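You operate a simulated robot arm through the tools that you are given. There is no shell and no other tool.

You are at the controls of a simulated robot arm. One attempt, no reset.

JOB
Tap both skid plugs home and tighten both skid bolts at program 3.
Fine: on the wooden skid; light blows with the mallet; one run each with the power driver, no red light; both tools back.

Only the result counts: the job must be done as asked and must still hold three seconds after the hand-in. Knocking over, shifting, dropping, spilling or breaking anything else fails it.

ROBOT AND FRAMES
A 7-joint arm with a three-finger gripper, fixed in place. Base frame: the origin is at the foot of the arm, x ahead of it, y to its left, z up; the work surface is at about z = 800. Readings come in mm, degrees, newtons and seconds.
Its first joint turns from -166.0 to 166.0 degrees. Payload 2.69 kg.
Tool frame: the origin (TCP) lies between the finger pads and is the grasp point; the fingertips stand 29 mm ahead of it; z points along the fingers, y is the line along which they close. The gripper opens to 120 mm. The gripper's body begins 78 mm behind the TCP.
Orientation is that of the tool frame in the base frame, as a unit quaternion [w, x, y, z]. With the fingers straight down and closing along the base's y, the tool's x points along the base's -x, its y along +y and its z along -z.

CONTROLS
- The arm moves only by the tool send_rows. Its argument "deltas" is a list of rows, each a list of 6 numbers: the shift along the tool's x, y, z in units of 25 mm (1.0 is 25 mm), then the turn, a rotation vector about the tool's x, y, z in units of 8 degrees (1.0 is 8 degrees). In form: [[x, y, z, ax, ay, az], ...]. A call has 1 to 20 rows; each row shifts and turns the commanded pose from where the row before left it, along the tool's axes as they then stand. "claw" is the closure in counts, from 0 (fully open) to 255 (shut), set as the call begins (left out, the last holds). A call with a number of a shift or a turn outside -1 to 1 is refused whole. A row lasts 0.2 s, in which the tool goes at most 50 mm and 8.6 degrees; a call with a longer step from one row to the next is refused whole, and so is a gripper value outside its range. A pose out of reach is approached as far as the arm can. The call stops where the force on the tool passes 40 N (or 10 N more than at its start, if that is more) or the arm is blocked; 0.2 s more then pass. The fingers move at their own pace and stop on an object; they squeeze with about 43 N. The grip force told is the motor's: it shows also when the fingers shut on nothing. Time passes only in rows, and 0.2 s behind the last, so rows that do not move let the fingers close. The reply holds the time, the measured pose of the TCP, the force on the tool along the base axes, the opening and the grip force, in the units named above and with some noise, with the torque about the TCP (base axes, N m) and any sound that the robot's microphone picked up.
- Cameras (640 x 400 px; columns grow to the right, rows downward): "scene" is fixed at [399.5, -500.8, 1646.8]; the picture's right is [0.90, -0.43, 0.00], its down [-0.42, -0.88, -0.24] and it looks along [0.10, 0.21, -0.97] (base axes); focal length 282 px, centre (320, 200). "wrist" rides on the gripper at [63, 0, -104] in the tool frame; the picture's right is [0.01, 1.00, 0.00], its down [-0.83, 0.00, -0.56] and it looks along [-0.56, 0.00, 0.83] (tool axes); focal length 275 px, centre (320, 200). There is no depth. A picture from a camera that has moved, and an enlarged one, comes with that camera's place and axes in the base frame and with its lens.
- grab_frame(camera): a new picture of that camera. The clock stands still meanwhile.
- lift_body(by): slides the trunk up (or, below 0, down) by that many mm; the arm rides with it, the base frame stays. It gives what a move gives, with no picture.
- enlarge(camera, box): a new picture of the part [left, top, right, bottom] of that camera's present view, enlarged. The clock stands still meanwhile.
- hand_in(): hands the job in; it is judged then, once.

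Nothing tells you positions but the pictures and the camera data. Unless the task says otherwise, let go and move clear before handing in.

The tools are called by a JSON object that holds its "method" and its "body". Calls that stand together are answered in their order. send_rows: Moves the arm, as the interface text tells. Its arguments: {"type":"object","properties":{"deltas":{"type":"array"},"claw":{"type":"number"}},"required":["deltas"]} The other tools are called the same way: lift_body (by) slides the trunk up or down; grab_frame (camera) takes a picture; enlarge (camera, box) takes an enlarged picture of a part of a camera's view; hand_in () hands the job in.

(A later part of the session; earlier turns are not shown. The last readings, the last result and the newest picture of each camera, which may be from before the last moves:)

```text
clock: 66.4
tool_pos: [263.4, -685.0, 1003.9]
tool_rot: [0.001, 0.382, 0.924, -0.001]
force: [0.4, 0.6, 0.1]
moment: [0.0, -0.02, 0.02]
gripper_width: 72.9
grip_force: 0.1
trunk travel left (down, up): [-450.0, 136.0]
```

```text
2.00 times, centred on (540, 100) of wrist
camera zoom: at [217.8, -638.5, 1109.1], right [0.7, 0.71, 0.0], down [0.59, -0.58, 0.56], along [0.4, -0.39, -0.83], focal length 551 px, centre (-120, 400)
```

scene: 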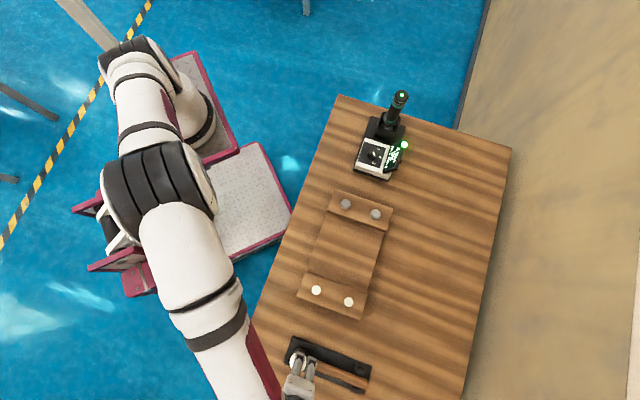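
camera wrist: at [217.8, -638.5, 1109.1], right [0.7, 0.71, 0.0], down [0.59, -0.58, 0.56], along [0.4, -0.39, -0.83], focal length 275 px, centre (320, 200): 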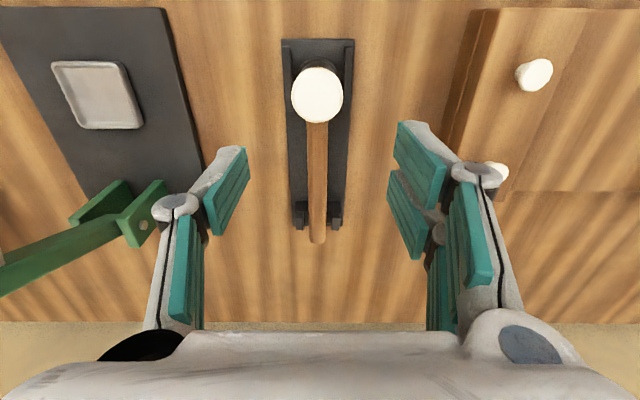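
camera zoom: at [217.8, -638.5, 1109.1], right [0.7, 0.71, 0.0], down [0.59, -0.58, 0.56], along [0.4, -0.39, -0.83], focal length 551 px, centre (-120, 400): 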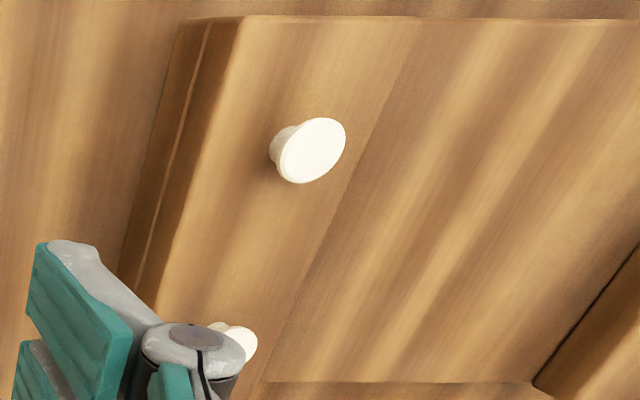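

Plug tops come out near (368,-545,871) and (431,-609,871). Before gripping the mallet I want a side view of its head, so I move sideways and look back.

{"method": "send_rows", "body": {"deltas": [[0, 0.9, 0, 0, 0, 0], [0, 0.9, 0, 0, 0, 0], [0, 0.9, 0.2, 0, 0, 0], [0, 0.9, 0.2, 0, 0, 0], [0, 0.9, 0.2, 0, 0, 0], [0, 0.9, 0.2, 0, 0, 0], [0, 0.9, 0.2, 0, 0, 0], [0, 0.9, 0.2, 0, 0, 0], [0, 0.8, 0.2, 0, 0, 0], [0, 0, 0, 0, 0, 0]]}}

{"method": "grab_frame", "body": {"camera": "wrist"}}

{"method": "enlarge", "body": {"camera": "wrist", "box": [0, 30, 200, 230]}}

```text
clock: 68.6
tool_pos: [403.5, -543.2, 971.2]
tool_rot: [0.0, 0.383, 0.924, 0.0]
force: [0.1, 0.5, 0.4]
moment: [0.0, -0.02, -0.02]
gripper_width: 72.9
grip_force: 0.2
trunk travel left (down, up): [-450.0, 136.0]
```

```text
taken
camera wrist: at [358.5, -497.8, 1075.7], right [0.7, 0.71, 0.0], down [0.59, -0.58, 0.56], along [0.4, -0.39, -0.83], focal length 275 px, centre (320, 200)
```

wrist: 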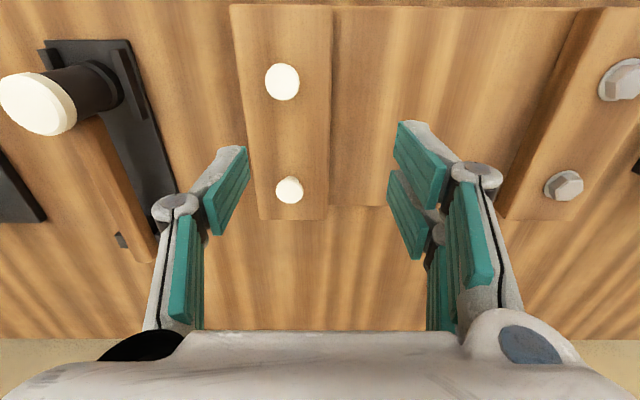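

```text
2.00 times, centred on (100, 130) of wrist
camera zoom: at [358.5, -497.8, 1075.7], right [0.7, 0.71, 0.0], down [0.59, -0.58, 0.56], along [0.4, -0.39, -0.83], focal length 551 px, centre (760, 340)
```

zoom: 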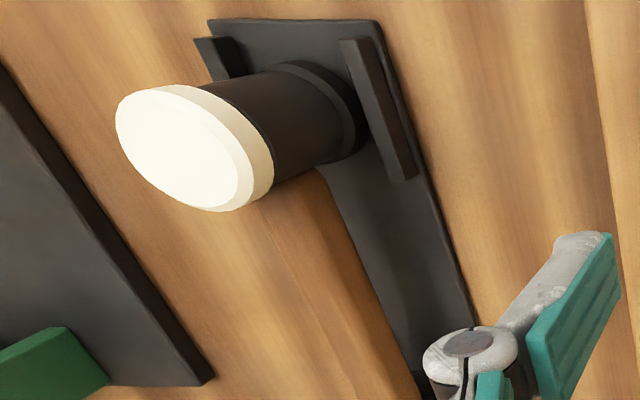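

{"method": "enlarge", "body": {"camera": "wrist", "box": [220, 30, 350, 230]}}

{"method": "enlarge", "body": {"camera": "wrist", "box": [0, 40, 140, 150]}}

{"method": "enlarge", "body": {"camera": "scene", "box": [280, 320, 390, 400]}}

```text
2.00 times, centred on (285, 130) of wrist
camera zoom: at [358.5, -497.8, 1075.7], right [0.7, 0.71, 0.0], down [0.59, -0.58, 0.56], along [0.4, -0.39, -0.83], focal length 551 px, centre (390, 340)
```

zoom: 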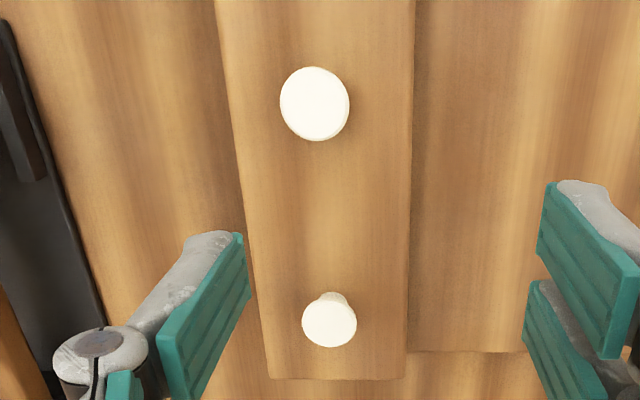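

```text
3.64 times, centred on (70, 95) of wrist
camera zoom: at [358.5, -497.8, 1075.7], right [0.7, 0.71, 0.0], down [0.59, -0.58, 0.56], along [0.4, -0.39, -0.83], focal length 1001 px, centre (1229, 582)
```

zoom: 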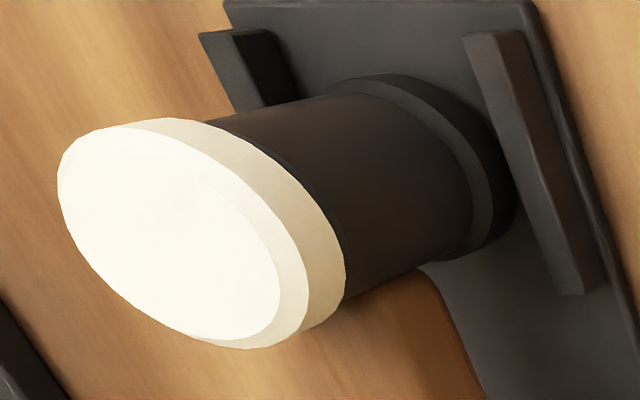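

```text
5.00 times, centred on (335, 360) of scene
camera zoom: at [399.5, -500.8, 1646.8], right [0.9, -0.43, 0.0], down [-0.42, -0.88, -0.24], along [0.1, 0.21, -0.97], focal length 1408 px, centre (245, -600)
```

zoom: 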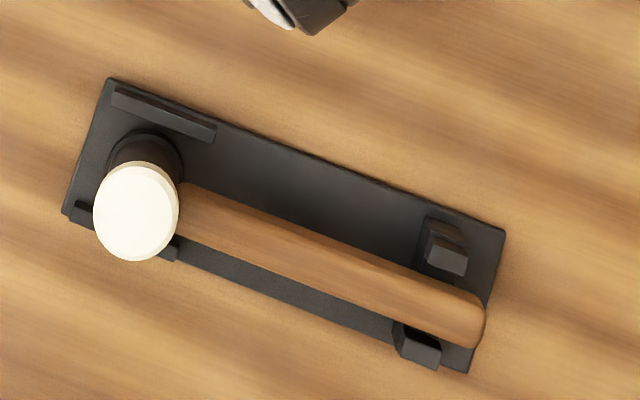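

The mallet head is a cylinder about 43 mm across with a white upper disc, a dark body and a dark lower disc. I will hold it by the head (line of blow through the hand), so I go back above it and centre.

{"method": "send_rows", "body": {"deltas": [[0.045, -0.895, 0, 0, 0, 0], [0.045, -0.895, 0, 0, 0, 0], [0.045, -0.895, 0, 0, 0, 0], [0.045, -0.895, 0, 0, 0, 0], [0.045, -0.895, 0, 0, 0, 0], [0.045, -0.895, 0, 0, 0, 0], [0.045, -0.895, 0, 0, 0, 0], [0.045, -0.895, 0, 0, 0, 0], [0.047, -0.896, 0, 0, 0, 0], [0, 0, 0, 0, 0, 0]]}}

{"method": "enlarge", "body": {"camera": "wrist", "box": [220, 60, 420, 220]}}

{"method": "enlarge", "body": {"camera": "scene", "box": [270, 320, 390, 400]}}

```text
clock: 70.8
tool_pos: [255.3, -678.2, 969.5]
tool_rot: [0.0, 0.382, 0.924, 0.0]
force: [-0.2, 0.8, -0.7]
moment: [0.04, 0.0, 0.0]
gripper_width: 73.1
grip_force: 0.0
trunk travel left (down, up): [-450.0, 136.0]
```

```text
2.50 times, centred on (320, 140) of wrist
camera zoom: at [209.9, -633.6, 1074.6], right [0.7, 0.71, 0.0], down [0.59, -0.58, 0.56], along [0.4, -0.39, -0.83], focal length 688 px, centre (320, 350)
```

zoom: 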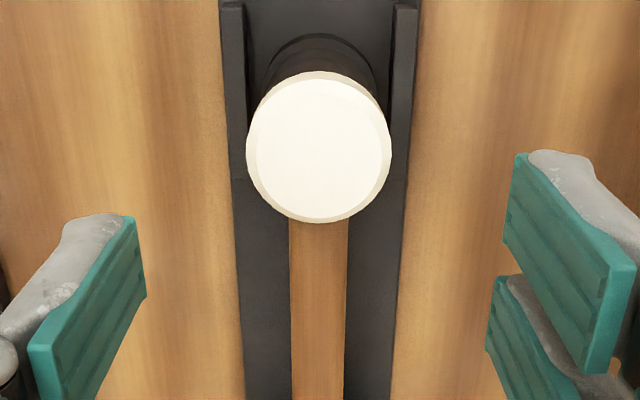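

```text
5.00 times, centred on (330, 360) of scene
camera zoom: at [399.5, -500.8, 1646.8], right [0.9, -0.43, 0.0], down [-0.42, -0.88, -0.24], along [0.1, 0.21, -0.97], focal length 1408 px, centre (270, -600)
```

zoom: 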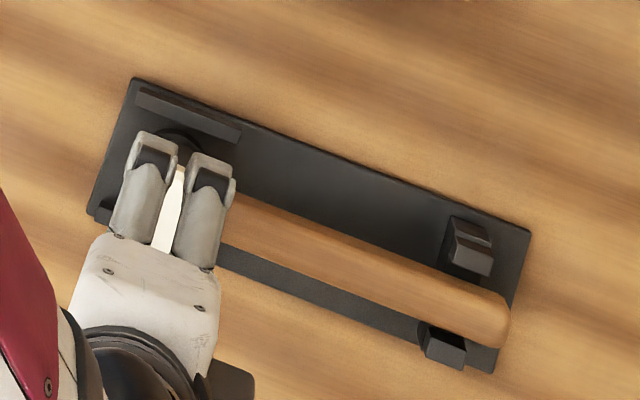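

Centred to about 1 mm. I descend around the head and grip.

{"method": "send_rows", "body": {"deltas": [[0.036, 0, 0.7, 0, 0, 0], [0, 0, 0.8, 0, 0, 0], [0, 0, 0.8, 0, 0, 0], [0, 0, 0.8, 0, 0, 0], [0, 0, 0.6, 0, 0, 0], [0, 0, 0.4, 0, 0, 0], [0, 0, 0.18, 0, 0, 0], [0, 0, 0, 0, 0, 0]]}}

{"method": "grab_frame", "body": {"camera": "wrist"}}

{"method": "enlarge", "body": {"camera": "scene", "box": [270, 320, 390, 400]}}

```text
clock: 72.6
tool_pos: [253.2, -677.6, 863.4]
tool_rot: [-0.001, 0.383, 0.924, 0.0]
force: [-0.2, 1.3, 0.3]
moment: [-0.03, -0.03, 0.01]
gripper_width: 72.9
grip_force: 0.1
trunk travel left (down, up): [-450.0, 136.0]
```

```text
taken
camera wrist: at [208.7, -632.6, 967.9], right [0.7, 0.71, 0.0], down [0.59, -0.58, 0.56], along [0.4, -0.39, -0.83], focal length 275 px, centre (320, 200)
```

wrist: 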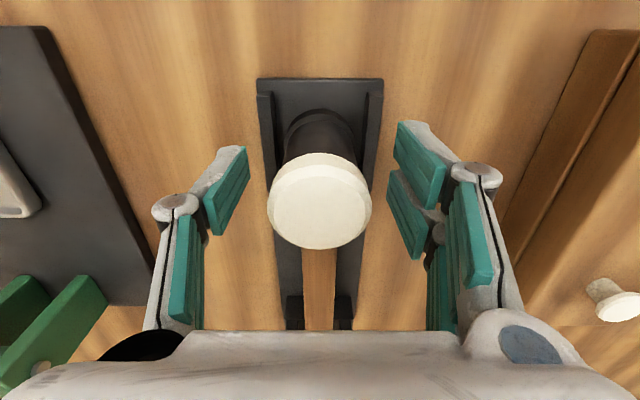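

```text
5.00 times, centred on (330, 360) of scene
camera zoom: at [399.5, -500.8, 1646.8], right [0.9, -0.43, 0.0], down [-0.42, -0.88, -0.24], along [0.1, 0.21, -0.97], focal length 1408 px, centre (270, -600)
```

zoom: 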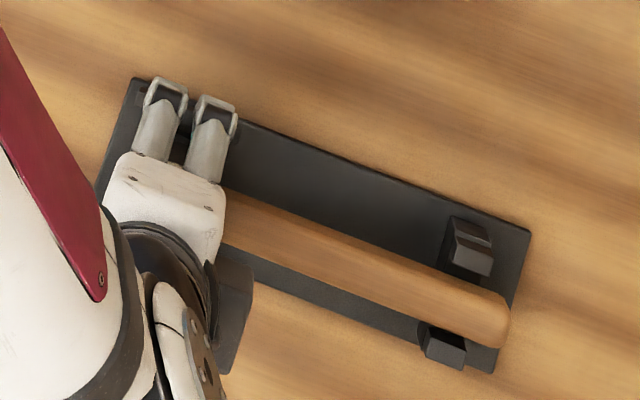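

{"method": "send_rows", "body": {"deltas": [[0, 0, 0, 0, 0, 0], [0, 0, 0, 0, 0, 0], [0, 0, 0, 0, 0, 0], [0, 0, 0, 0, 0, 0]], "claw": 255}}

{"method": "grab_frame", "body": {"camera": "wrist"}}

```text
clock: 73.6
tool_pos: [254.2, -678.2, 863.8]
tool_rot: [0.0, 0.383, 0.924, 0.0]
force: [-0.8, -0.3, 1.5]
moment: [0.03, 0.06, -0.04]
gripper_width: 40.4
grip_force: 42.9
trunk travel left (down, up): [-450.0, 136.0]
```

```text
taken
camera wrist: at [208.5, -632.5, 968.3], right [0.7, 0.71, 0.0], down [0.59, -0.58, 0.56], along [0.4, -0.39, -0.83], focal length 275 px, centre (320, 200)
```

wrist: 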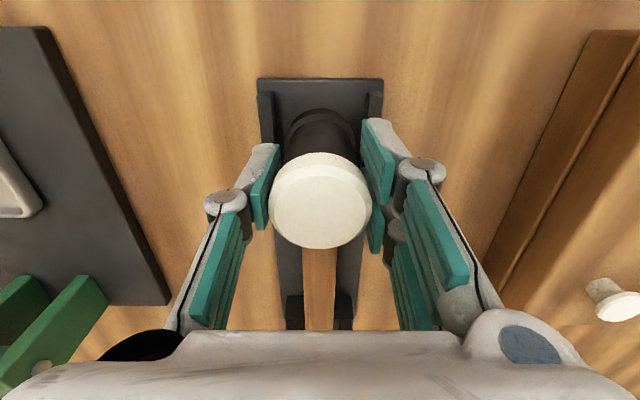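

Gripped at 40.4 mm. I lift slowly and check that the mallet hangs level.

{"method": "send_rows", "body": {"deltas": [[0, 0, -0.2, 0, 0, 0], [0, 0, -0.2, 0, 0, 0], [0, 0, -0.4, 0, 0, 0], [0, 0, -0.4, 0, 0, 0], [0, 0, 0, 0, 0, 0]]}}

{"method": "grab_frame", "body": {"camera": "wrist"}}

{"method": "enlarge", "body": {"camera": "scene", "box": [270, 320, 390, 400]}}

```text
clock: 74.8
tool_pos: [253.1, -677.5, 894.5]
tool_rot: [0.0, 0.382, 0.924, -0.001]
force: [0.0, -0.4, -5.6]
moment: [0.12, 0.1, 0.01]
gripper_width: 40.5
grip_force: 43.4
trunk travel left (down, up): [-450.0, 136.0]
```

```text
taken
camera wrist: at [208.1, -632.8, 998.9], right [0.7, 0.71, 0.0], down [0.59, -0.58, 0.56], along [0.4, -0.39, -0.83], focal length 275 px, centre (320, 200)
```

wrist: 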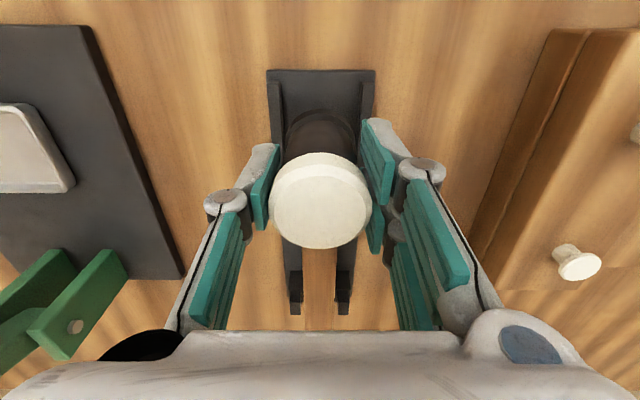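

```text
5.00 times, centred on (330, 360) of scene
camera zoom: at [399.5, -500.8, 1646.8], right [0.9, -0.43, 0.0], down [-0.42, -0.88, -0.24], along [0.1, 0.21, -0.97], focal length 1408 px, centre (270, -600)
```

zoom: 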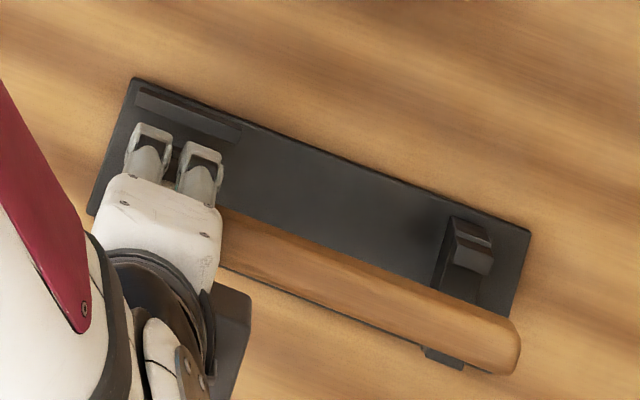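

The mallet hangs level (about 0.57 kg). I lift higher and carry it above the far plug (plug 2) first, so the handle never passes over a standing plug.

{"method": "send_rows", "body": {"deltas": [[0, 0, -0.6, 0, 0, 0], [0, 0, -0.8, 0, 0, 0], [0, 0, -0.8, 0, 0, 0], [0, 0, -0.8, 0, 0, 0], [0, 0, -0.4, 0, 0, 0], [-0.167, 0.385, 0, 0, 0, 0], [-0.3374, 0.775, 0, 0, 0, 0], [-0.3374, 0.775, 0, 0, 0, 0], [-0.3374, 0.775, 0, 0, 0, 0], [-0.3374, 0.775, 0, 0, 0, 0], [-0.3374, 0.775, 0, 0, 0, 0], [-0.3374, 0.775, 0, 0, 0, 0], [-0.3374, 0.775, 0, 0, 0, 0], [-0.3374, 0.775, 0, 0, 0, 0], [-0.171, 0.39, 0, 0, 0, 0], [0, 0, 0, 0, 0, 0]]}}

{"method": "grab_frame", "body": {"camera": "wrist"}}

{"method": "grab_frame", "body": {"camera": "scene"}}

{"method": "enlarge", "body": {"camera": "scene", "box": [290, 240, 400, 340]}}

```text
clock: 78.2
tool_pos: [429.5, -606.5, 980.1]
tool_rot: [0.001, 0.383, 0.924, 0.0]
force: [0.4, 0.1, -5.4]
moment: [0.13, 0.16, -0.01]
gripper_width: 40.5
grip_force: 42.8
trunk travel left (down, up): [-450.0, 136.0]
```

```text
taken
camera wrist: at [385.1, -562.4, 1083.2], right [0.7, 0.71, 0.0], down [0.59, -0.58, 0.56], along [0.39, -0.39, -0.83], focal length 275 px, centre (320, 200)
```

wrist: 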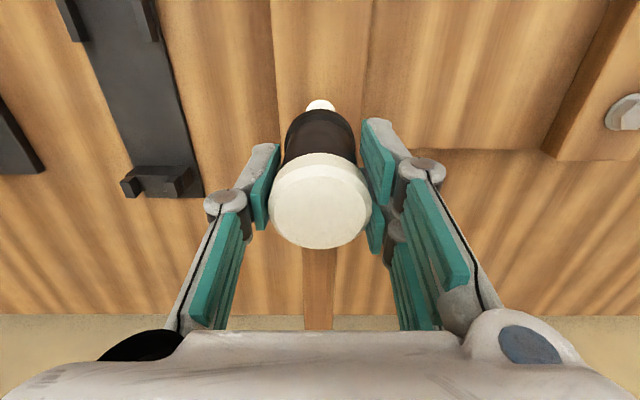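

```text
taken
```

scene: 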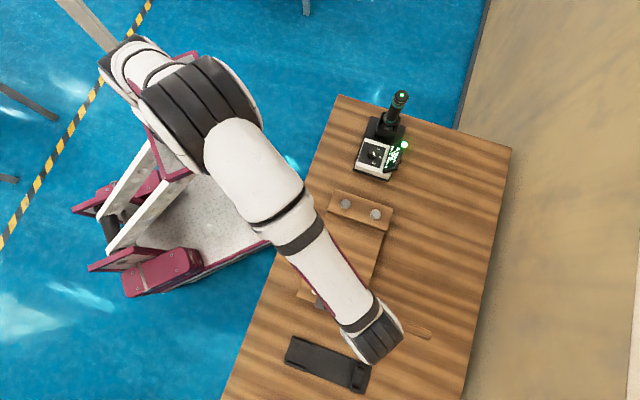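

```text
4.00 times, centred on (345, 290) of scene
camera zoom: at [399.5, -500.8, 1646.8], right [0.9, -0.43, 0.0], down [-0.42, -0.88, -0.24], along [0.1, 0.21, -0.97], focal length 1126 px, centre (220, -160)
```

zoom: 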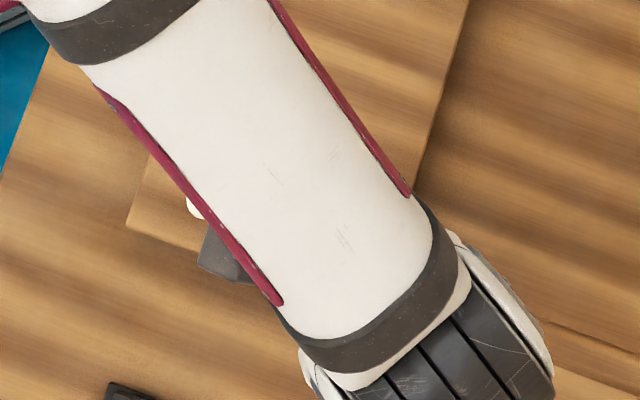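

{"method": "enlarge", "body": {"camera": "wrist", "box": [270, 70, 370, 160]}}

```text
4.44 times, centred on (320, 115) of wrist
camera zoom: at [385.1, -562.4, 1083.2], right [0.7, 0.71, 0.0], down [0.59, -0.58, 0.56], along [0.39, -0.39, -0.83], focal length 1224 px, centre (320, 578)
```

zoom: 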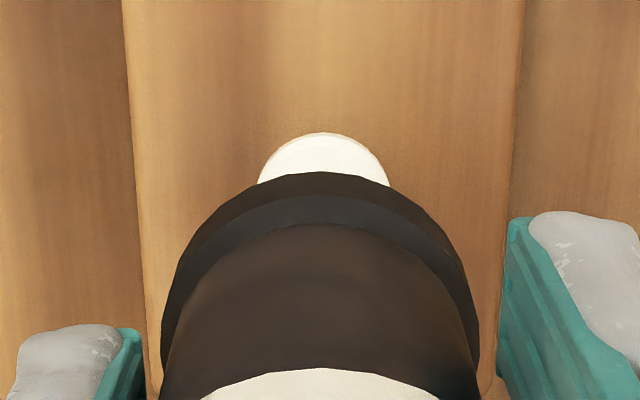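

The plug shows just beyond the head, aligned within 1–2 mm. I correct slightly and lower to about 10 mm above it.

{"method": "send_rows", "body": {"deltas": [[-0.06, 0.03, 0.3, 0, 0, 0], [0, 0, 0.5, 0, 0, 0], [0, 0, 0.5, 0, 0, 0], [0, 0, 0.3, 0, 0, 0], [0, 0, 0, 0, 0, 0]]}}

{"method": "enlarge", "body": {"camera": "wrist", "box": [270, 70, 370, 160]}}

{"method": "grab_frame", "body": {"camera": "scene"}}

```text
clock: 79.4
tool_pos: [430.6, -607.9, 939.3]
tool_rot: [0.0, 0.382, 0.924, 0.001]
force: [-0.1, 0.4, -5.7]
moment: [0.12, 0.13, 0.01]
gripper_width: 40.5
grip_force: 43.0
trunk travel left (down, up): [-450.0, 136.0]
```

```text
4.44 times, centred on (320, 115) of wrist
camera zoom: at [386.8, -563.6, 1042.9], right [0.7, 0.71, 0.0], down [0.59, -0.58, 0.56], along [0.4, -0.39, -0.83], focal length 1224 px, centre (320, 578)
```

zoom: 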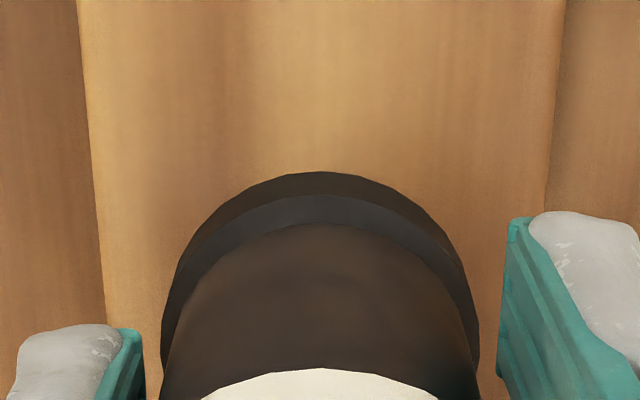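

```text
taken
```

scene: 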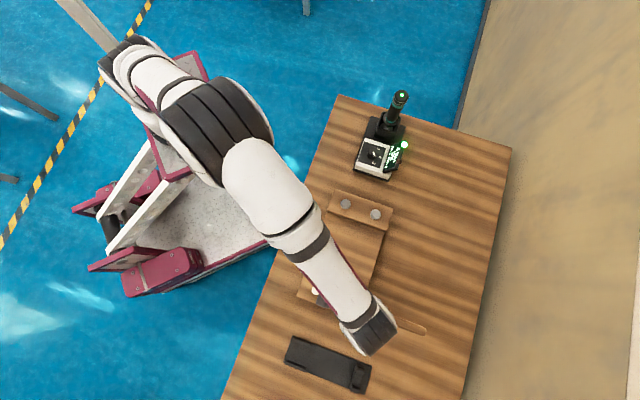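

Now a first gentle blow (about 40 mm/s) and back up.

{"method": "send_rows", "body": {"deltas": [[0, 0, 0.3, 0, 0, 0], [0, 0, 0.3, 0, 0, 0], [0, 0, -0.6, 0, 0, 0], [0, 0, 0, 0, 0, 0]]}}

```text
clock: 80.4
tool_pos: [432.2, -607.5, 938.4]
tool_rot: [0.0, 0.383, 0.924, 0.0]
force: [0.0, -0.2, -4.1]
moment: [0.11, 0.1, -0.01]
gripper_width: 40.5
grip_force: 43.3
trunk travel left (down, up): [-450.0, 136.0]
```

{"method": "send_rows", "body": {"deltas": [[0, 0, 0.3, 0, 0, 0], [0, 0, 0.2, 0, 0, 0], [0, 0, 0.1, 0, 0, 0]]}}

```text
clock: 81.2
tool_pos: [432.4, -607.8, 931.4]
tool_rot: [0.001, 0.382, 0.924, 0.001]
force: [-5.1, 11.7, 16.3]
moment: [0.69, 0.26, 0.07]
gripper_width: 40.5
grip_force: 42.9
trunk travel left (down, up): [-450.0, 136.0]
stopped in row 3: the force on the tool passed its limit at 43 N (the readings are from after the stop); the commanded pose is now the measured one
```

It stopped on contact at TCP z≈931. I raise and look at the plug to see whether it has moved.

{"method": "send_rows", "body": {"deltas": [[0, 0, -0.5, 0, 0, 0], [0, 0, -0.8, 0, 0, 0], [0, 0, -0.6, 0, 0, 0], [0, 0, 0, 0, 0, 0]]}}

{"method": "enlarge", "body": {"camera": "wrist", "box": [270, 70, 370, 160]}}

{"method": "grab_frame", "body": {"camera": "wrist"}}

```text
clock: 82.2
tool_pos: [431.8, -609.0, 976.2]
tool_rot: [0.001, 0.381, 0.925, -0.001]
force: [-0.9, 0.1, -5.0]
moment: [0.12, 0.12, -0.01]
gripper_width: 40.2
grip_force: 42.8
trunk travel left (down, up): [-450.0, 136.0]
```

```text
4.44 times, centred on (320, 115) of wrist
camera zoom: at [386.8, -564.1, 1080.1], right [0.7, 0.71, 0.0], down [0.59, -0.58, 0.56], along [0.4, -0.39, -0.83], focal length 1224 px, centre (320, 578)
```

zoom: 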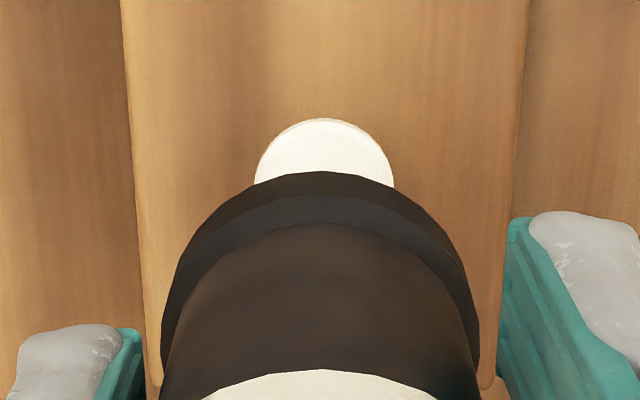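

```text
taken
camera wrist: at [386.8, -564.1, 1080.1], right [0.7, 0.71, 0.0], down [0.59, -0.58, 0.56], along [0.4, -0.39, -0.83], focal length 275 px, centre (320, 200)
```

wrist: 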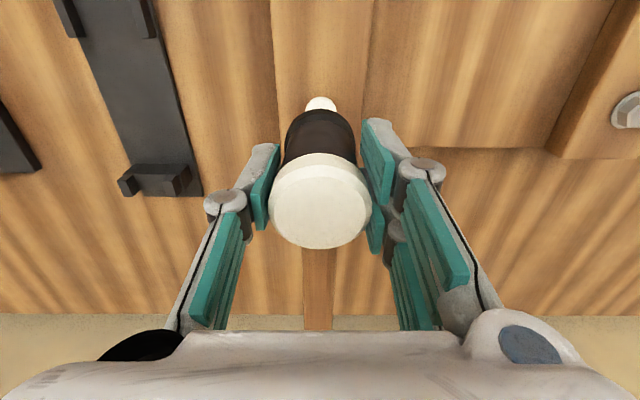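

{"method": "send_rows", "body": {"deltas": [[0, -0.5, 0, 0, 0, 0], [0, -0.9, 0, 0, 0, 0], [0, -0.9, 0, 0, 0, 0], [0, -0.9, 0, 0, 0, 0], [0, -0.9, 0, 0, 0, 0], [0, -0.9, 0, 0, 0, 0], [0, -0.5, 0, 0, 0, 0], [0, 0, 0, 0, 0, 0]]}}

{"method": "grab_frame", "body": {"camera": "wrist"}}

{"method": "enlarge", "body": {"camera": "wrist", "box": [400, 0, 600, 200]}}

{"method": "enlarge", "body": {"camera": "scene", "box": [290, 240, 400, 340]}}

```text
clock: 84.0
tool_pos: [338.0, -706.3, 975.1]
tool_rot: [0.002, 0.382, 0.924, -0.001]
force: [0.7, -0.4, -4.8]
moment: [0.15, 0.1, -0.03]
gripper_width: 40.4
grip_force: 43.2
trunk travel left (down, up): [-450.0, 136.0]
```

```text
taken
camera wrist: at [291.0, -660.7, 1079.1], right [0.7, 0.71, 0.0], down [0.59, -0.58, 0.56], along [0.4, -0.39, -0.83], focal length 275 px, centre (320, 200)
```

wrist: 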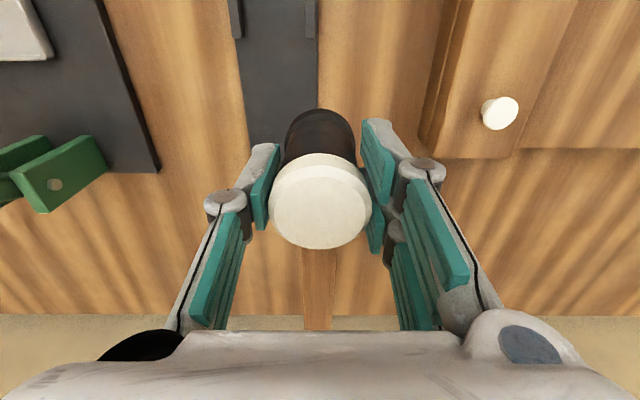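

```text
2.00 times, centred on (500, 100) of wrist
camera zoom: at [291.0, -660.7, 1079.1], right [0.7, 0.71, 0.0], down [0.59, -0.58, 0.56], along [0.4, -0.39, -0.83], focal length 551 px, centre (-40, 400)
```

zoom: 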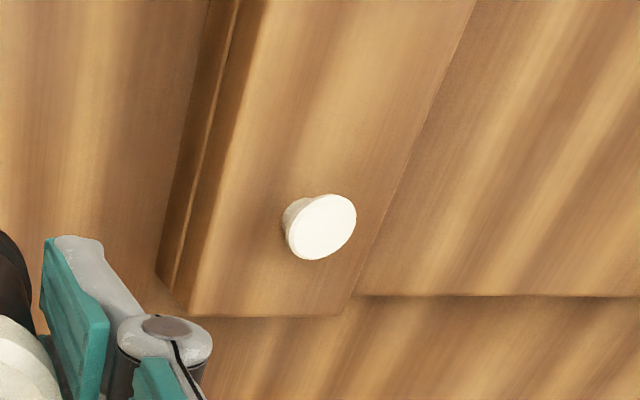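

```text
4.00 times, centred on (345, 290) of scene
camera zoom: at [399.5, -500.8, 1646.8], right [0.9, -0.43, 0.0], down [-0.42, -0.88, -0.24], along [0.1, 0.21, -0.97], focal length 1126 px, centre (220, -160)
```

zoom: 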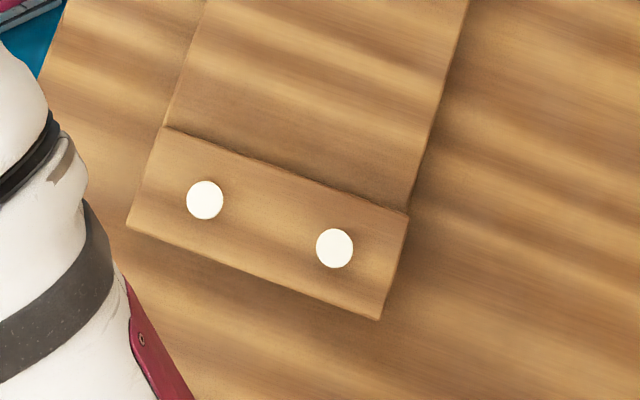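

The plug top is still near z=870 (batten near 848), so roughly 15 mm remain until its cap seats; it needs proper light blows. I go back above plug 2.

{"method": "send_rows", "body": {"deltas": [[0.076, 0.5, 0, 0, 0, 0], [0, 0.9, 0, 0, 0, 0], [0, 0.9, 0, 0, 0, 0], [0, 0.9, 0, 0, 0, 0], [0, 0.9, 0, 0, 0, 0], [0, 0.9, 0, 0, 0, 0], [0, 0.536, 0, 0, 0, 0], [0, 0, 0, 0, 0, 0]]}}

{"method": "enlarge", "body": {"camera": "wrist", "box": [270, 70, 370, 160]}}

```text
clock: 85.8
tool_pos: [433.2, -607.0, 974.7]
tool_rot: [0.001, 0.381, 0.924, -0.001]
force: [0.3, -0.2, -6.6]
moment: [0.09, 0.09, -0.01]
gripper_width: 40.5
grip_force: 42.7
trunk travel left (down, up): [-450.0, 136.0]
```

```text
4.44 times, centred on (320, 115) of wrist
camera zoom: at [388.1, -561.9, 1079.4], right [0.7, 0.71, 0.0], down [0.59, -0.58, 0.56], along [0.4, -0.39, -0.83], focal length 1224 px, centre (320, 578)
```

zoom: 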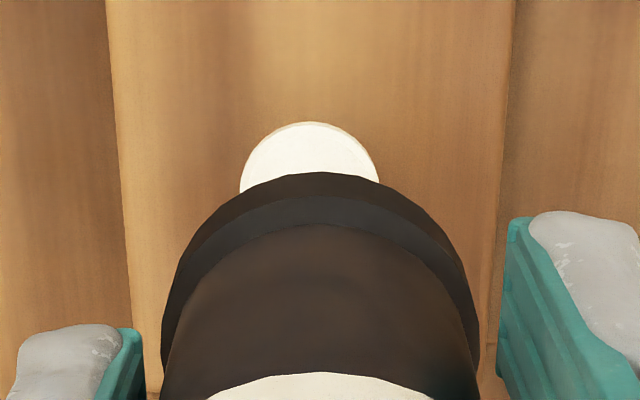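

{"method": "send_rows", "body": {"deltas": [[0.06, -0.05, 0.3, 0, 0, 0], [0, 0, 0.4, 0, 0, 0], [0, 0, 0.4, 0, 0, 0], [0, 0, 0, 0, 0, 0]]}}

{"method": "send_rows", "body": {"deltas": [[0, 0, 0.7, 0, 0, 0], [0, 0, -0.7, 0, 0, 0], [0, 0, 0, 0, 0, 0]]}}

```text
clock: 86.8
tool_pos: [430.3, -608.7, 948.9]
tool_rot: [0.001, 0.382, 0.924, -0.002]
force: [0.5, 0.6, -4.6]
moment: [0.11, 0.08, 0.03]
gripper_width: 40.5
grip_force: 42.9
trunk travel left (down, up): [-450.0, 136.0]
```

```text
clock: 87.6
tool_pos: [430.1, -607.9, 948.7]
tool_rot: [0.001, 0.382, 0.924, -0.001]
force: [-0.2, -0.6, -5.2]
moment: [0.11, 0.12, 0.02]
gripper_width: 40.2
grip_force: 43.8
trunk travel left (down, up): [-450.0, 136.0]
```

{"method": "send_rows", "body": {"deltas": [[0, 0, 0.9, 0, 0, 0], [0, 0, -0.9, 0, 0, 0], [0, 0, 0, 0, 0, 0]]}}

```text
clock: 88.4
tool_pos: [429.5, -606.1, 950.1]
tool_rot: [0.001, 0.382, 0.924, -0.001]
force: [0.5, -0.3, -4.3]
moment: [0.11, 0.11, -0.02]
gripper_width: 40.6
grip_force: 42.4
trunk travel left (down, up): [-450.0, 136.0]
```

{"method": "send_rows", "body": {"deltas": [[0, 0, 0.4, 0, 0, 0], [0, 0, 0.2, 0, 0, 0], [0, 0, 0.08, 0, 0, 0], [0, 0, 0, 0, 0, 0]]}}

{"method": "send_rows", "body": {"deltas": [[0, 0, 0.04, 0, 0, 0], [0, 0, 0, 0, 0, 0]]}}

```text
clock: 89.4
tool_pos: [430.7, -607.5, 932.0]
tool_rot: [0.001, 0.382, 0.924, -0.001]
force: [-0.6, -1.0, -4.9]
moment: [0.14, 0.13, 0.0]
gripper_width: 40.8
grip_force: 43.8
trunk travel left (down, up): [-450.0, 136.0]
```

```text
clock: 90.0
tool_pos: [430.7, -607.8, 931.5]
tool_rot: [0.002, 0.382, 0.924, -0.001]
force: [-0.1, 1.0, -4.2]
moment: [0.1, 0.15, 0.0]
gripper_width: 40.4
grip_force: 43.4
trunk travel left (down, up): [-450.0, 136.0]
```

{"method": "send_rows", "body": {"deltas": [[0, 0, 0.04, 0, 0, 0], [0, 0, 0, 0, 0, 0]]}}

{"method": "send_rows", "body": {"deltas": [[0, 0, 0.04, 0, 0, 0], [0, 0, 0, 0, 0, 0]]}}

{"method": "send_rows", "body": {"deltas": [[0, 0, 0.04, 0, 0, 0], [0, 0, 0, 0, 0, 0]]}}

```text
clock: 90.6
tool_pos: [429.9, -606.2, 931.0]
tool_rot: [0.001, 0.382, 0.924, -0.002]
force: [0.6, -0.8, -3.6]
moment: [0.12, 0.09, 0.02]
gripper_width: 40.3
grip_force: 43.1
trunk travel left (down, up): [-450.0, 136.0]
```

```text
clock: 91.2
tool_pos: [430.2, -607.5, 930.8]
tool_rot: [0.001, 0.382, 0.924, -0.002]
force: [-0.8, 3.8, 6.1]
moment: [0.21, 0.09, -0.03]
gripper_width: 40.7
grip_force: 43.0
trunk travel left (down, up): [-450.0, 136.0]
```

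```text
clock: 91.8
tool_pos: [429.7, -607.0, 929.9]
tool_rot: [0.002, 0.382, 0.924, -0.002]
force: [-0.8, 6.2, 19.6]
moment: [0.22, -0.11, 0.04]
gripper_width: 40.4
grip_force: 43.6
trunk travel left (down, up): [-450.0, 136.0]
```

Contact is still at TCP ≈ 930, so the plug has not moved yet: the earlier strokes reversed before reaching it. Now a real tap: raise 20 mm, come down at about 100 mm/s to just below contact, lift again.

{"method": "send_rows", "body": {"deltas": [[0, 0, -0.8, 0, 0, 0], [0, 0, 0, 0, 0, 0], [0, 0, 0.8, 0, 0, 0], [0, 0, 0, 0, 0, 0], [0, 0, -0.8, 0, 0, 0], [0, 0, 0, 0, 0, 0]]}}

```text
clock: 93.2
tool_pos: [429.6, -606.9, 948.8]
tool_rot: [0.001, 0.381, 0.924, -0.001]
force: [0.9, -0.1, -4.0]
moment: [0.1, 0.11, -0.02]
gripper_width: 40.5
grip_force: 43.1
trunk travel left (down, up): [-450.0, 136.0]
```

{"method": "send_rows", "body": {"deltas": [[0, 0, 0.4, 0, 0, 0], [0, 0, 0.28, 0, 0, 0], [0, 0, 0.08, 0, 0, 0], [0, 0, 0.04, 0, 0, 0], [0, 0, 0, 0, 0, 0]]}}

```text
clock: 94.4
tool_pos: [430.4, -606.4, 929.0]
tool_rot: [0.002, 0.382, 0.924, -0.002]
force: [0.3, 12.2, 23.9]
moment: [0.52, -0.08, 0.05]
gripper_width: 40.7
grip_force: 43.1
trunk travel left (down, up): [-450.0, 136.0]
```

The plug did not move with that; the stroke was already slowing at contact. I raise and strike so the contact comes mid-stroke.

{"method": "send_rows", "body": {"deltas": [[0, 0, -0.9, 0, 0, 0], [0, 0, 0, 0, 0, 0]]}}

{"method": "send_rows", "body": {"deltas": [[0, 0, 1.0, 0, 0, 0], [0, 0, -0.9, 0, 0, 0], [0, 0, 0, 0, 0, 0]]}}

```text
clock: 95.0
tool_pos: [431.4, -607.7, 948.4]
tool_rot: [0.0, 0.382, 0.924, -0.002]
force: [-0.2, 0.2, -4.9]
moment: [0.13, 0.09, 0.01]
gripper_width: 40.3
grip_force: 42.8
trunk travel left (down, up): [-450.0, 136.0]
```

```text
clock: 95.8
tool_pos: [431.7, -606.3, 948.7]
tool_rot: [0.001, 0.382, 0.924, -0.001]
force: [0.7, 0.2, -5.4]
moment: [0.05, 0.15, -0.03]
gripper_width: 40.6
grip_force: 42.6
trunk travel left (down, up): [-450.0, 136.0]
```

{"method": "send_rows", "body": {"deltas": [[0, 0, -0.4, 0, 0, 0], [0, 0, 0, 0, 0, 0], [0, 0, 0.7, 0, 0, 0], [0, 0, 0.7, 0, 0, 0], [0, 0, -1.0, 0, 0, 0], [0, 0, 0, 0, 0, 0]]}}

```text
clock: 97.2
tool_pos: [431.7, -607.8, 947.1]
tool_rot: [0.001, 0.382, 0.924, -0.001]
force: [0.4, 0.9, -5.2]
moment: [0.11, 0.1, -0.01]
gripper_width: 40.2
grip_force: 42.5
trunk travel left (down, up): [-450.0, 136.0]
```

{"method": "send_rows", "body": {"deltas": [[0, 0, 0.4, 0, 0, 0], [0, 0, 0.28, 0, 0, 0], [0, 0, 0.08, 0, 0, 0], [0, 0, 0.04, 0, 0, 0], [0, 0, 0, 0, 0, 0]]}}

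```text
clock: 98.4
tool_pos: [429.5, -606.9, 927.6]
tool_rot: [0.001, 0.382, 0.924, -0.002]
force: [-0.7, 0.3, -5.1]
moment: [0.11, 0.09, -0.02]
gripper_width: 40.4
grip_force: 43.2
trunk travel left (down, up): [-450.0, 136.0]
```

The plug moved: no contact now at the old height. I feel for the new height.

{"method": "send_rows", "body": {"deltas": [[0, 0, 0.04, 0, 0, 0], [0, 0, 0.04, 0, 0, 0], [0, 0, 0, 0, 0, 0]]}}

{"method": "send_rows", "body": {"deltas": [[0, 0, 0.04, 0, 0, 0], [0, 0, 0.04, 0, 0, 0], [0, 0, 0, 0, 0, 0]]}}

```text
clock: 99.2
tool_pos: [429.2, -607.4, 927.4]
tool_rot: [0.002, 0.383, 0.924, -0.001]
force: [-1.0, 3.5, 1.1]
moment: [0.34, 0.17, 0.02]
gripper_width: 40.2
grip_force: 42.7
trunk travel left (down, up): [-450.0, 136.0]
```

```text
clock: 100.0
tool_pos: [430.3, -607.7, 926.7]
tool_rot: [0.003, 0.382, 0.924, -0.002]
force: [-3.3, 8.9, 24.2]
moment: [0.36, 0.05, 0.02]
gripper_width: 40.5
grip_force: 43.0
trunk travel left (down, up): [-450.0, 136.0]
```

That blow drove it about 3.7 mm. I repeat the same light blow from the new height.

{"method": "send_rows", "body": {"deltas": [[0, 0, -0.6, 0, 0, 0], [0, 0, -0.6, 0, 0, 0], [0, 0, 0, 0, 0, 0], [0, 0, 0.7, 0, 0, 0], [0, 0, 0.7, 0, 0, 0], [0, 0, -1.0, 0, 0, 0], [0, 0, 0, 0, 0, 0]]}}

{"method": "send_rows", "body": {"deltas": [[0, 0, 0.4, 0, 0, 0], [0, 0, 0.3, 0, 0, 0], [0, 0, 0.1, 0, 0, 0], [0, 0, 0, 0, 0, 0]]}}

```text
clock: 101.6
tool_pos: [429.7, -606.9, 945.1]
tool_rot: [0.002, 0.382, 0.924, 0.0]
force: [-0.5, -0.1, -5.9]
moment: [0.11, 0.1, 0.0]
gripper_width: 40.3
grip_force: 43.2
trunk travel left (down, up): [-450.0, 136.0]
```

```text
clock: 102.6
tool_pos: [430.5, -607.9, 925.3]
tool_rot: [0.003, 0.382, 0.924, -0.002]
force: [-3.5, 7.3, 15.4]
moment: [0.29, 0.13, 0.04]
gripper_width: 40.4
grip_force: 43.0
trunk travel left (down, up): [-450.0, 136.0]
```

Only about half a millimetre this time. I strike a little faster (about 105 mm/s).

{"method": "send_rows", "body": {"deltas": [[0, 0, -0.72, 0, 0, 0], [0, 0, -0.72, 0, 0, 0], [0, 0, 0, 0, 0, 0], [0, 0, 0.85, 0, 0, 0], [0, 0, 0.85, 0, 0, 0], [0, 0, -1.0, 0, 0, 0], [0, 0, 0, 0, 0, 0]]}}

{"method": "send_rows", "body": {"deltas": [[0, 0, 0.4, 0, 0, 0], [0, 0, 0.3, 0, 0, 0], [0, 0, 0.04, 0, 0, 0], [0, 0, 0, 0, 0, 0]]}}

```text
clock: 104.2
tool_pos: [429.4, -606.3, 941.5]
tool_rot: [0.0, 0.382, 0.924, -0.001]
force: [0.2, -0.1, -4.7]
moment: [0.06, 0.1, -0.01]
gripper_width: 40.3
grip_force: 42.8
trunk travel left (down, up): [-450.0, 136.0]
```

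```text
clock: 105.2
tool_pos: [430.6, -607.5, 926.0]
tool_rot: [0.002, 0.382, 0.924, -0.002]
force: [-2.6, 9.5, 21.2]
moment: [0.35, 0.07, 0.05]
gripper_width: 40.4
grip_force: 43.2
trunk travel left (down, up): [-450.0, 136.0]
```

{"method": "grab_frame", "body": {"camera": "wrist"}}

{"method": "enlarge", "body": {"camera": "wrist", "box": [240, 90, 400, 260]}}

```text
taken
camera wrist: at [384.9, -561.5, 1029.2], right [0.7, 0.71, 0.0], down [0.59, -0.58, 0.56], along [0.4, -0.4, -0.83], focal length 275 px, centre (320, 200)
```

wrist: 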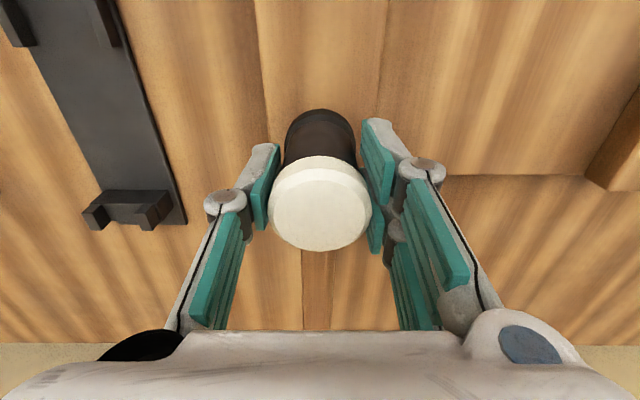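

```text
2.35 times, centred on (320, 175) of wrist
camera zoom: at [384.9, -561.5, 1029.2], right [0.7, 0.71, 0.0], down [0.59, -0.58, 0.56], along [0.4, -0.4, -0.83], focal length 648 px, centre (320, 259)
```

zoom: 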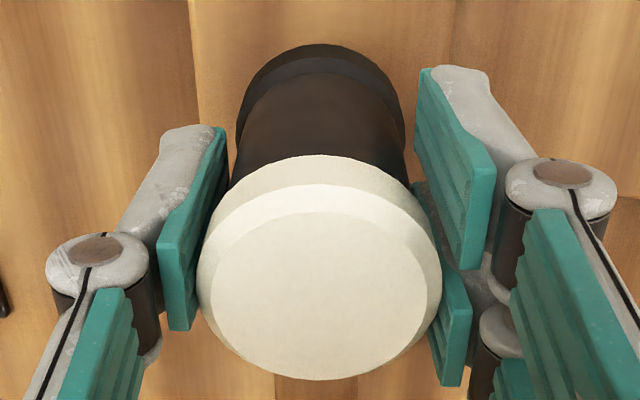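

The white disc sits about 3 mm higher between the fingers, so the mallet slipped up in the grip rather than the plug going down. I lift away to compare both plugs from the side.

{"method": "send_rows", "body": {"deltas": [[0, 0, -0.6, 0, 0, 0], [0, 0, -0.8, 0, 0, 0], [0, 0, -0.8, 0, 0, 0], [0, 0, -0.8, 0, 0, 0], [0.319, -0.874, 0, 0, 0, 0], [0.319, -0.874, 0, 0, 0, 0], [0.319, -0.874, 0, 0, 0, 0], [0.319, -0.874, 0, 0, 0, 0], [0.319, -0.874, 0, 0, 0, 0], [0.319, -0.874, 0, 0, 0, 0], [0.319, -0.874, 0, 0, 0, 0], [0.319, -0.874, 0, 0, 0, 0], [0.319, -0.874, 0, 0, 0, 0], [0.319, -0.874, 0, 0, 0, 0], [0.319, -0.874, 0, 0, 0, 0], [0, 0, 0, 0, 0, 0]]}}

{"method": "grab_frame", "body": {"camera": "wrist"}}

{"method": "enlarge", "body": {"camera": "scene", "box": [300, 275, 365, 315]}}

```text
clock: 108.6
tool_pos: [199.2, -714.6, 998.2]
tool_rot: [0.001, 0.382, 0.924, -0.001]
force: [0.7, -0.4, -5.0]
moment: [0.14, 0.12, 0.02]
gripper_width: 40.3
grip_force: 42.6
trunk travel left (down, up): [-450.0, 136.0]
```

```text
taken
camera wrist: at [153.1, -670.9, 1102.7], right [0.7, 0.71, 0.0], down [0.59, -0.58, 0.56], along [0.4, -0.39, -0.83], focal length 275 px, centre (320, 200)
```

wrist: 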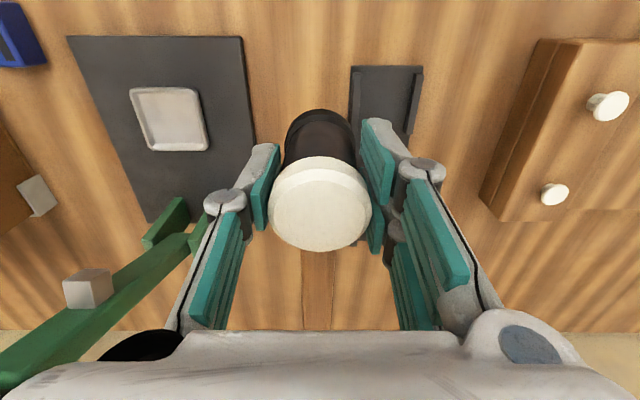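

```text
9.85 times, centred on (332, 295) of scene
camera zoom: at [399.5, -500.8, 1646.8], right [0.9, -0.43, 0.0], down [-0.42, -0.88, -0.24], along [0.1, 0.21, -0.97], focal length 2773 px, centre (197, -735)
```

zoom: 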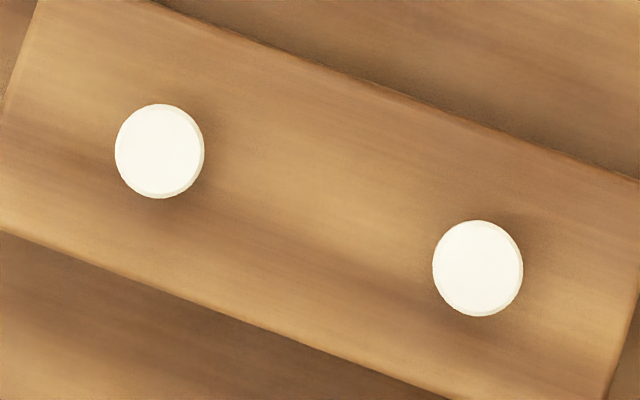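

{"method": "enlarge", "body": {"camera": "wrist", "box": [520, 70, 640, 220]}}

{"method": "enlarge", "body": {"camera": "wrist", "box": [240, 90, 400, 260]}}

```text
2.67 times, centred on (580, 145) of wrist
camera zoom: at [153.1, -670.9, 1102.7], right [0.7, 0.71, 0.0], down [0.59, -0.58, 0.56], along [0.4, -0.39, -0.83], focal length 734 px, centre (-373, 347)
```

zoom: 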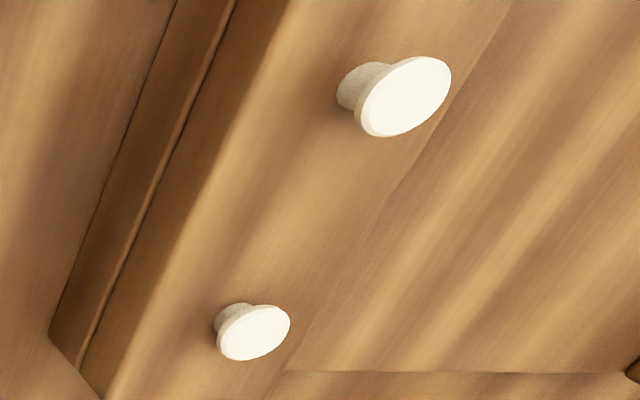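

```text
2.35 times, centred on (320, 175) of wrist
camera zoom: at [153.1, -670.9, 1102.7], right [0.7, 0.71, 0.0], down [0.59, -0.58, 0.56], along [0.4, -0.39, -0.83], focal length 648 px, centre (320, 259)
```

zoom: 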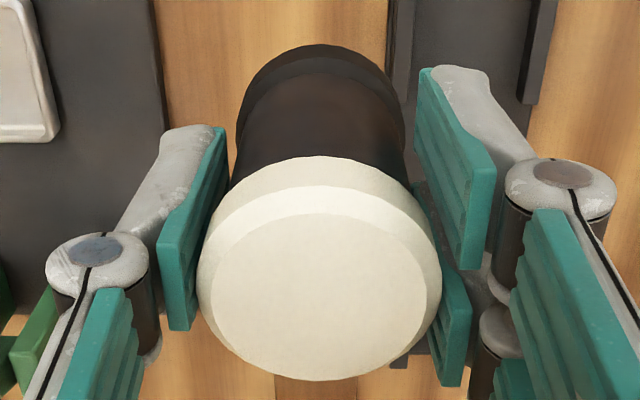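

Measured now: plug 1's cap is at about z=871-872, plug 2's at about 867, so plug 2 has gone down about 4.5 mm. Blows do work; the single fast stroke seems to be the effective one. I return above plug 2.

{"method": "send_rows", "body": {"deltas": [[-0.319, 0.874, 0, 0, 0, 0], [-0.319, 0.874, 0, 0, 0, 0], [-0.319, 0.874, 0, 0, 0, 0], [-0.319, 0.874, 0, 0, 0, 0], [-0.319, 0.874, 0, 0, 0, 0], [-0.319, 0.874, 0, 0, 0, 0], [-0.319, 0.874, 0, 0, 0, 0], [-0.319, 0.874, 0, 0, 0, 0], [-0.319, 0.874, 0, 0, 0, 0], [-0.319, 0.874, 0, 0, 0, 0], [-0.319, 0.874, 0, 0, 0, 0], [0, 0, 0.8, 0, 0, 0], [0, 0, 0, 0, 0, 0]]}}

{"method": "enlarge", "body": {"camera": "wrist", "box": [270, 70, 370, 160]}}

```text
clock: 111.4
tool_pos: [428.6, -606.7, 977.8]
tool_rot: [0.002, 0.382, 0.924, -0.001]
force: [-0.3, -0.5, -5.6]
moment: [0.1, 0.13, -0.01]
gripper_width: 40.3
grip_force: 43.1
trunk travel left (down, up): [-450.0, 136.0]
```

```text
4.44 times, centred on (320, 115) of wrist
camera zoom: at [383.5, -561.3, 1081.4], right [0.7, 0.71, 0.0], down [0.59, -0.58, 0.56], along [0.4, -0.39, -0.83], focal length 1224 px, centre (320, 578)
```

zoom: 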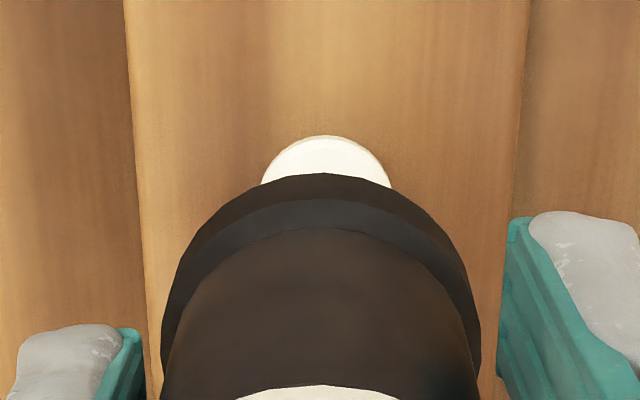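

{"method": "send_rows", "body": {"deltas": [[-0.108, 0.05, 0.3, 0, 0, 0], [0, 0, 0.5, 0, 0, 0], [0, 0, 0.496, 0, 0, 0], [0, 0, 0, 0, 0, 0], [0, 0, 0, 0, 0, 0]]}}

{"method": "send_rows", "body": {"deltas": [[0, 0, 1.0, 0, 0, 0], [0, 0, -0.9, 0, 0, 0], [0, 0, 0, 0, 0, 0]]}}

{"method": "send_rows", "body": {"deltas": [[0, 0, 0.4, 0, 0, 0], [0, 0, 0.3, 0, 0, 0], [0, 0, 0.04, 0, 0, 0], [0, 0, 0, 0, 0, 0]]}}

```text
clock: 112.6
tool_pos: [432.7, -607.0, 947.3]
tool_rot: [0.001, 0.382, 0.924, -0.002]
force: [-0.3, -0.7, -5.5]
moment: [0.13, 0.1, -0.02]
gripper_width: 40.2
grip_force: 42.7
trunk travel left (down, up): [-450.0, 136.0]
```

```text
clock: 113.4
tool_pos: [431.9, -608.6, 943.5]
tool_rot: [0.0, 0.382, 0.924, -0.001]
force: [-0.1, 0.2, -5.2]
moment: [0.12, 0.14, -0.05]
gripper_width: 40.2
grip_force: 43.0
trunk travel left (down, up): [-450.0, 136.0]
```

```text
clock: 114.4
tool_pos: [432.9, -608.5, 925.6]
tool_rot: [0.001, 0.381, 0.925, -0.001]
force: [-0.5, 0.9, -0.9]
moment: [0.15, 0.16, 0.01]
gripper_width: 40.4
grip_force: 42.8
trunk travel left (down, up): [-450.0, 136.0]
```

Little change. I try a longer run-up at full stroke speed (125 mm/s) with contact in the second row, reversing at once.

{"method": "send_rows", "body": {"deltas": [[0, 0, -0.74, 0, 0, 0], [0, 0, -0.74, 0, 0, 0], [0, 0, 0, 0, 0, 0], [0, 0, 1.0, 0, 0, 0], [0, 0, 0.9, 0, 0, 0], [0, 0, -1.0, 0, 0, 0], [0, 0, 0, 0, 0, 0]]}}

```text
clock: 116.0
tool_pos: [433.0, -609.1, 939.2]
tool_rot: [0.001, 0.382, 0.924, 0.0]
force: [0.5, 0.9, -5.0]
moment: [0.12, 0.09, 0.02]
gripper_width: 40.2
grip_force: 43.2
trunk travel left (down, up): [-450.0, 136.0]
```

{"method": "send_rows", "body": {"deltas": [[0, 0, 0.3, 0, 0, 0], [0, 0, 0.2, 0, 0, 0], [0, 0, 0.08, 0, 0, 0], [0, 0, 0, 0, 0, 0]]}}

{"method": "send_rows", "body": {"deltas": [[0, 0, 0.04, 0, 0, 0], [0, 0, 0.04, 0, 0, 0], [0, 0, 0, 0, 0, 0]]}}

```text
clock: 117.0
tool_pos: [432.8, -608.5, 925.0]
tool_rot: [0.002, 0.382, 0.924, -0.001]
force: [-0.1, -0.3, -4.9]
moment: [0.13, 0.08, 0.01]
gripper_width: 40.4
grip_force: 42.9
trunk travel left (down, up): [-450.0, 136.0]
```

```text
clock: 117.8
tool_pos: [432.6, -607.2, 924.6]
tool_rot: [0.002, 0.381, 0.924, -0.001]
force: [0.9, 0.5, 10.9]
moment: [0.02, -0.07, 0.05]
gripper_width: 40.6
grip_force: 43.2
trunk travel left (down, up): [-450.0, 136.0]
```

About 1 mm more. I strike with a bit of follow-through.

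{"method": "send_rows", "body": {"deltas": [[0, 0, -0.8, 0, 0, 0], [0, 0, -0.8, 0, 0, 0], [0, 0, 0, 0, 0, 0], [0, 0, 1.0, 0, 0, 0], [0, 0, 0.9, 0, 0, 0], [0, 0, 0, 0, 0, 0], [0, 0, -1.0, 0, 0, 0], [0, 0, 0, 0, 0, 0]]}}

```text
clock: 119.1
tool_pos: [433.0, -610.4, 924.8]
tool_rot: [0.003, 0.382, 0.924, -0.002]
force: [-5.3, 14.4, 20.4]
moment: [0.73, 0.27, 0.03]
gripper_width: 40.5
grip_force: 42.7
trunk travel left (down, up): [-450.0, 136.0]
stopped in row 6: the force on the tool passed its limit at 48 N (the readings are from after the stop); the commanded pose is now the measured one
```

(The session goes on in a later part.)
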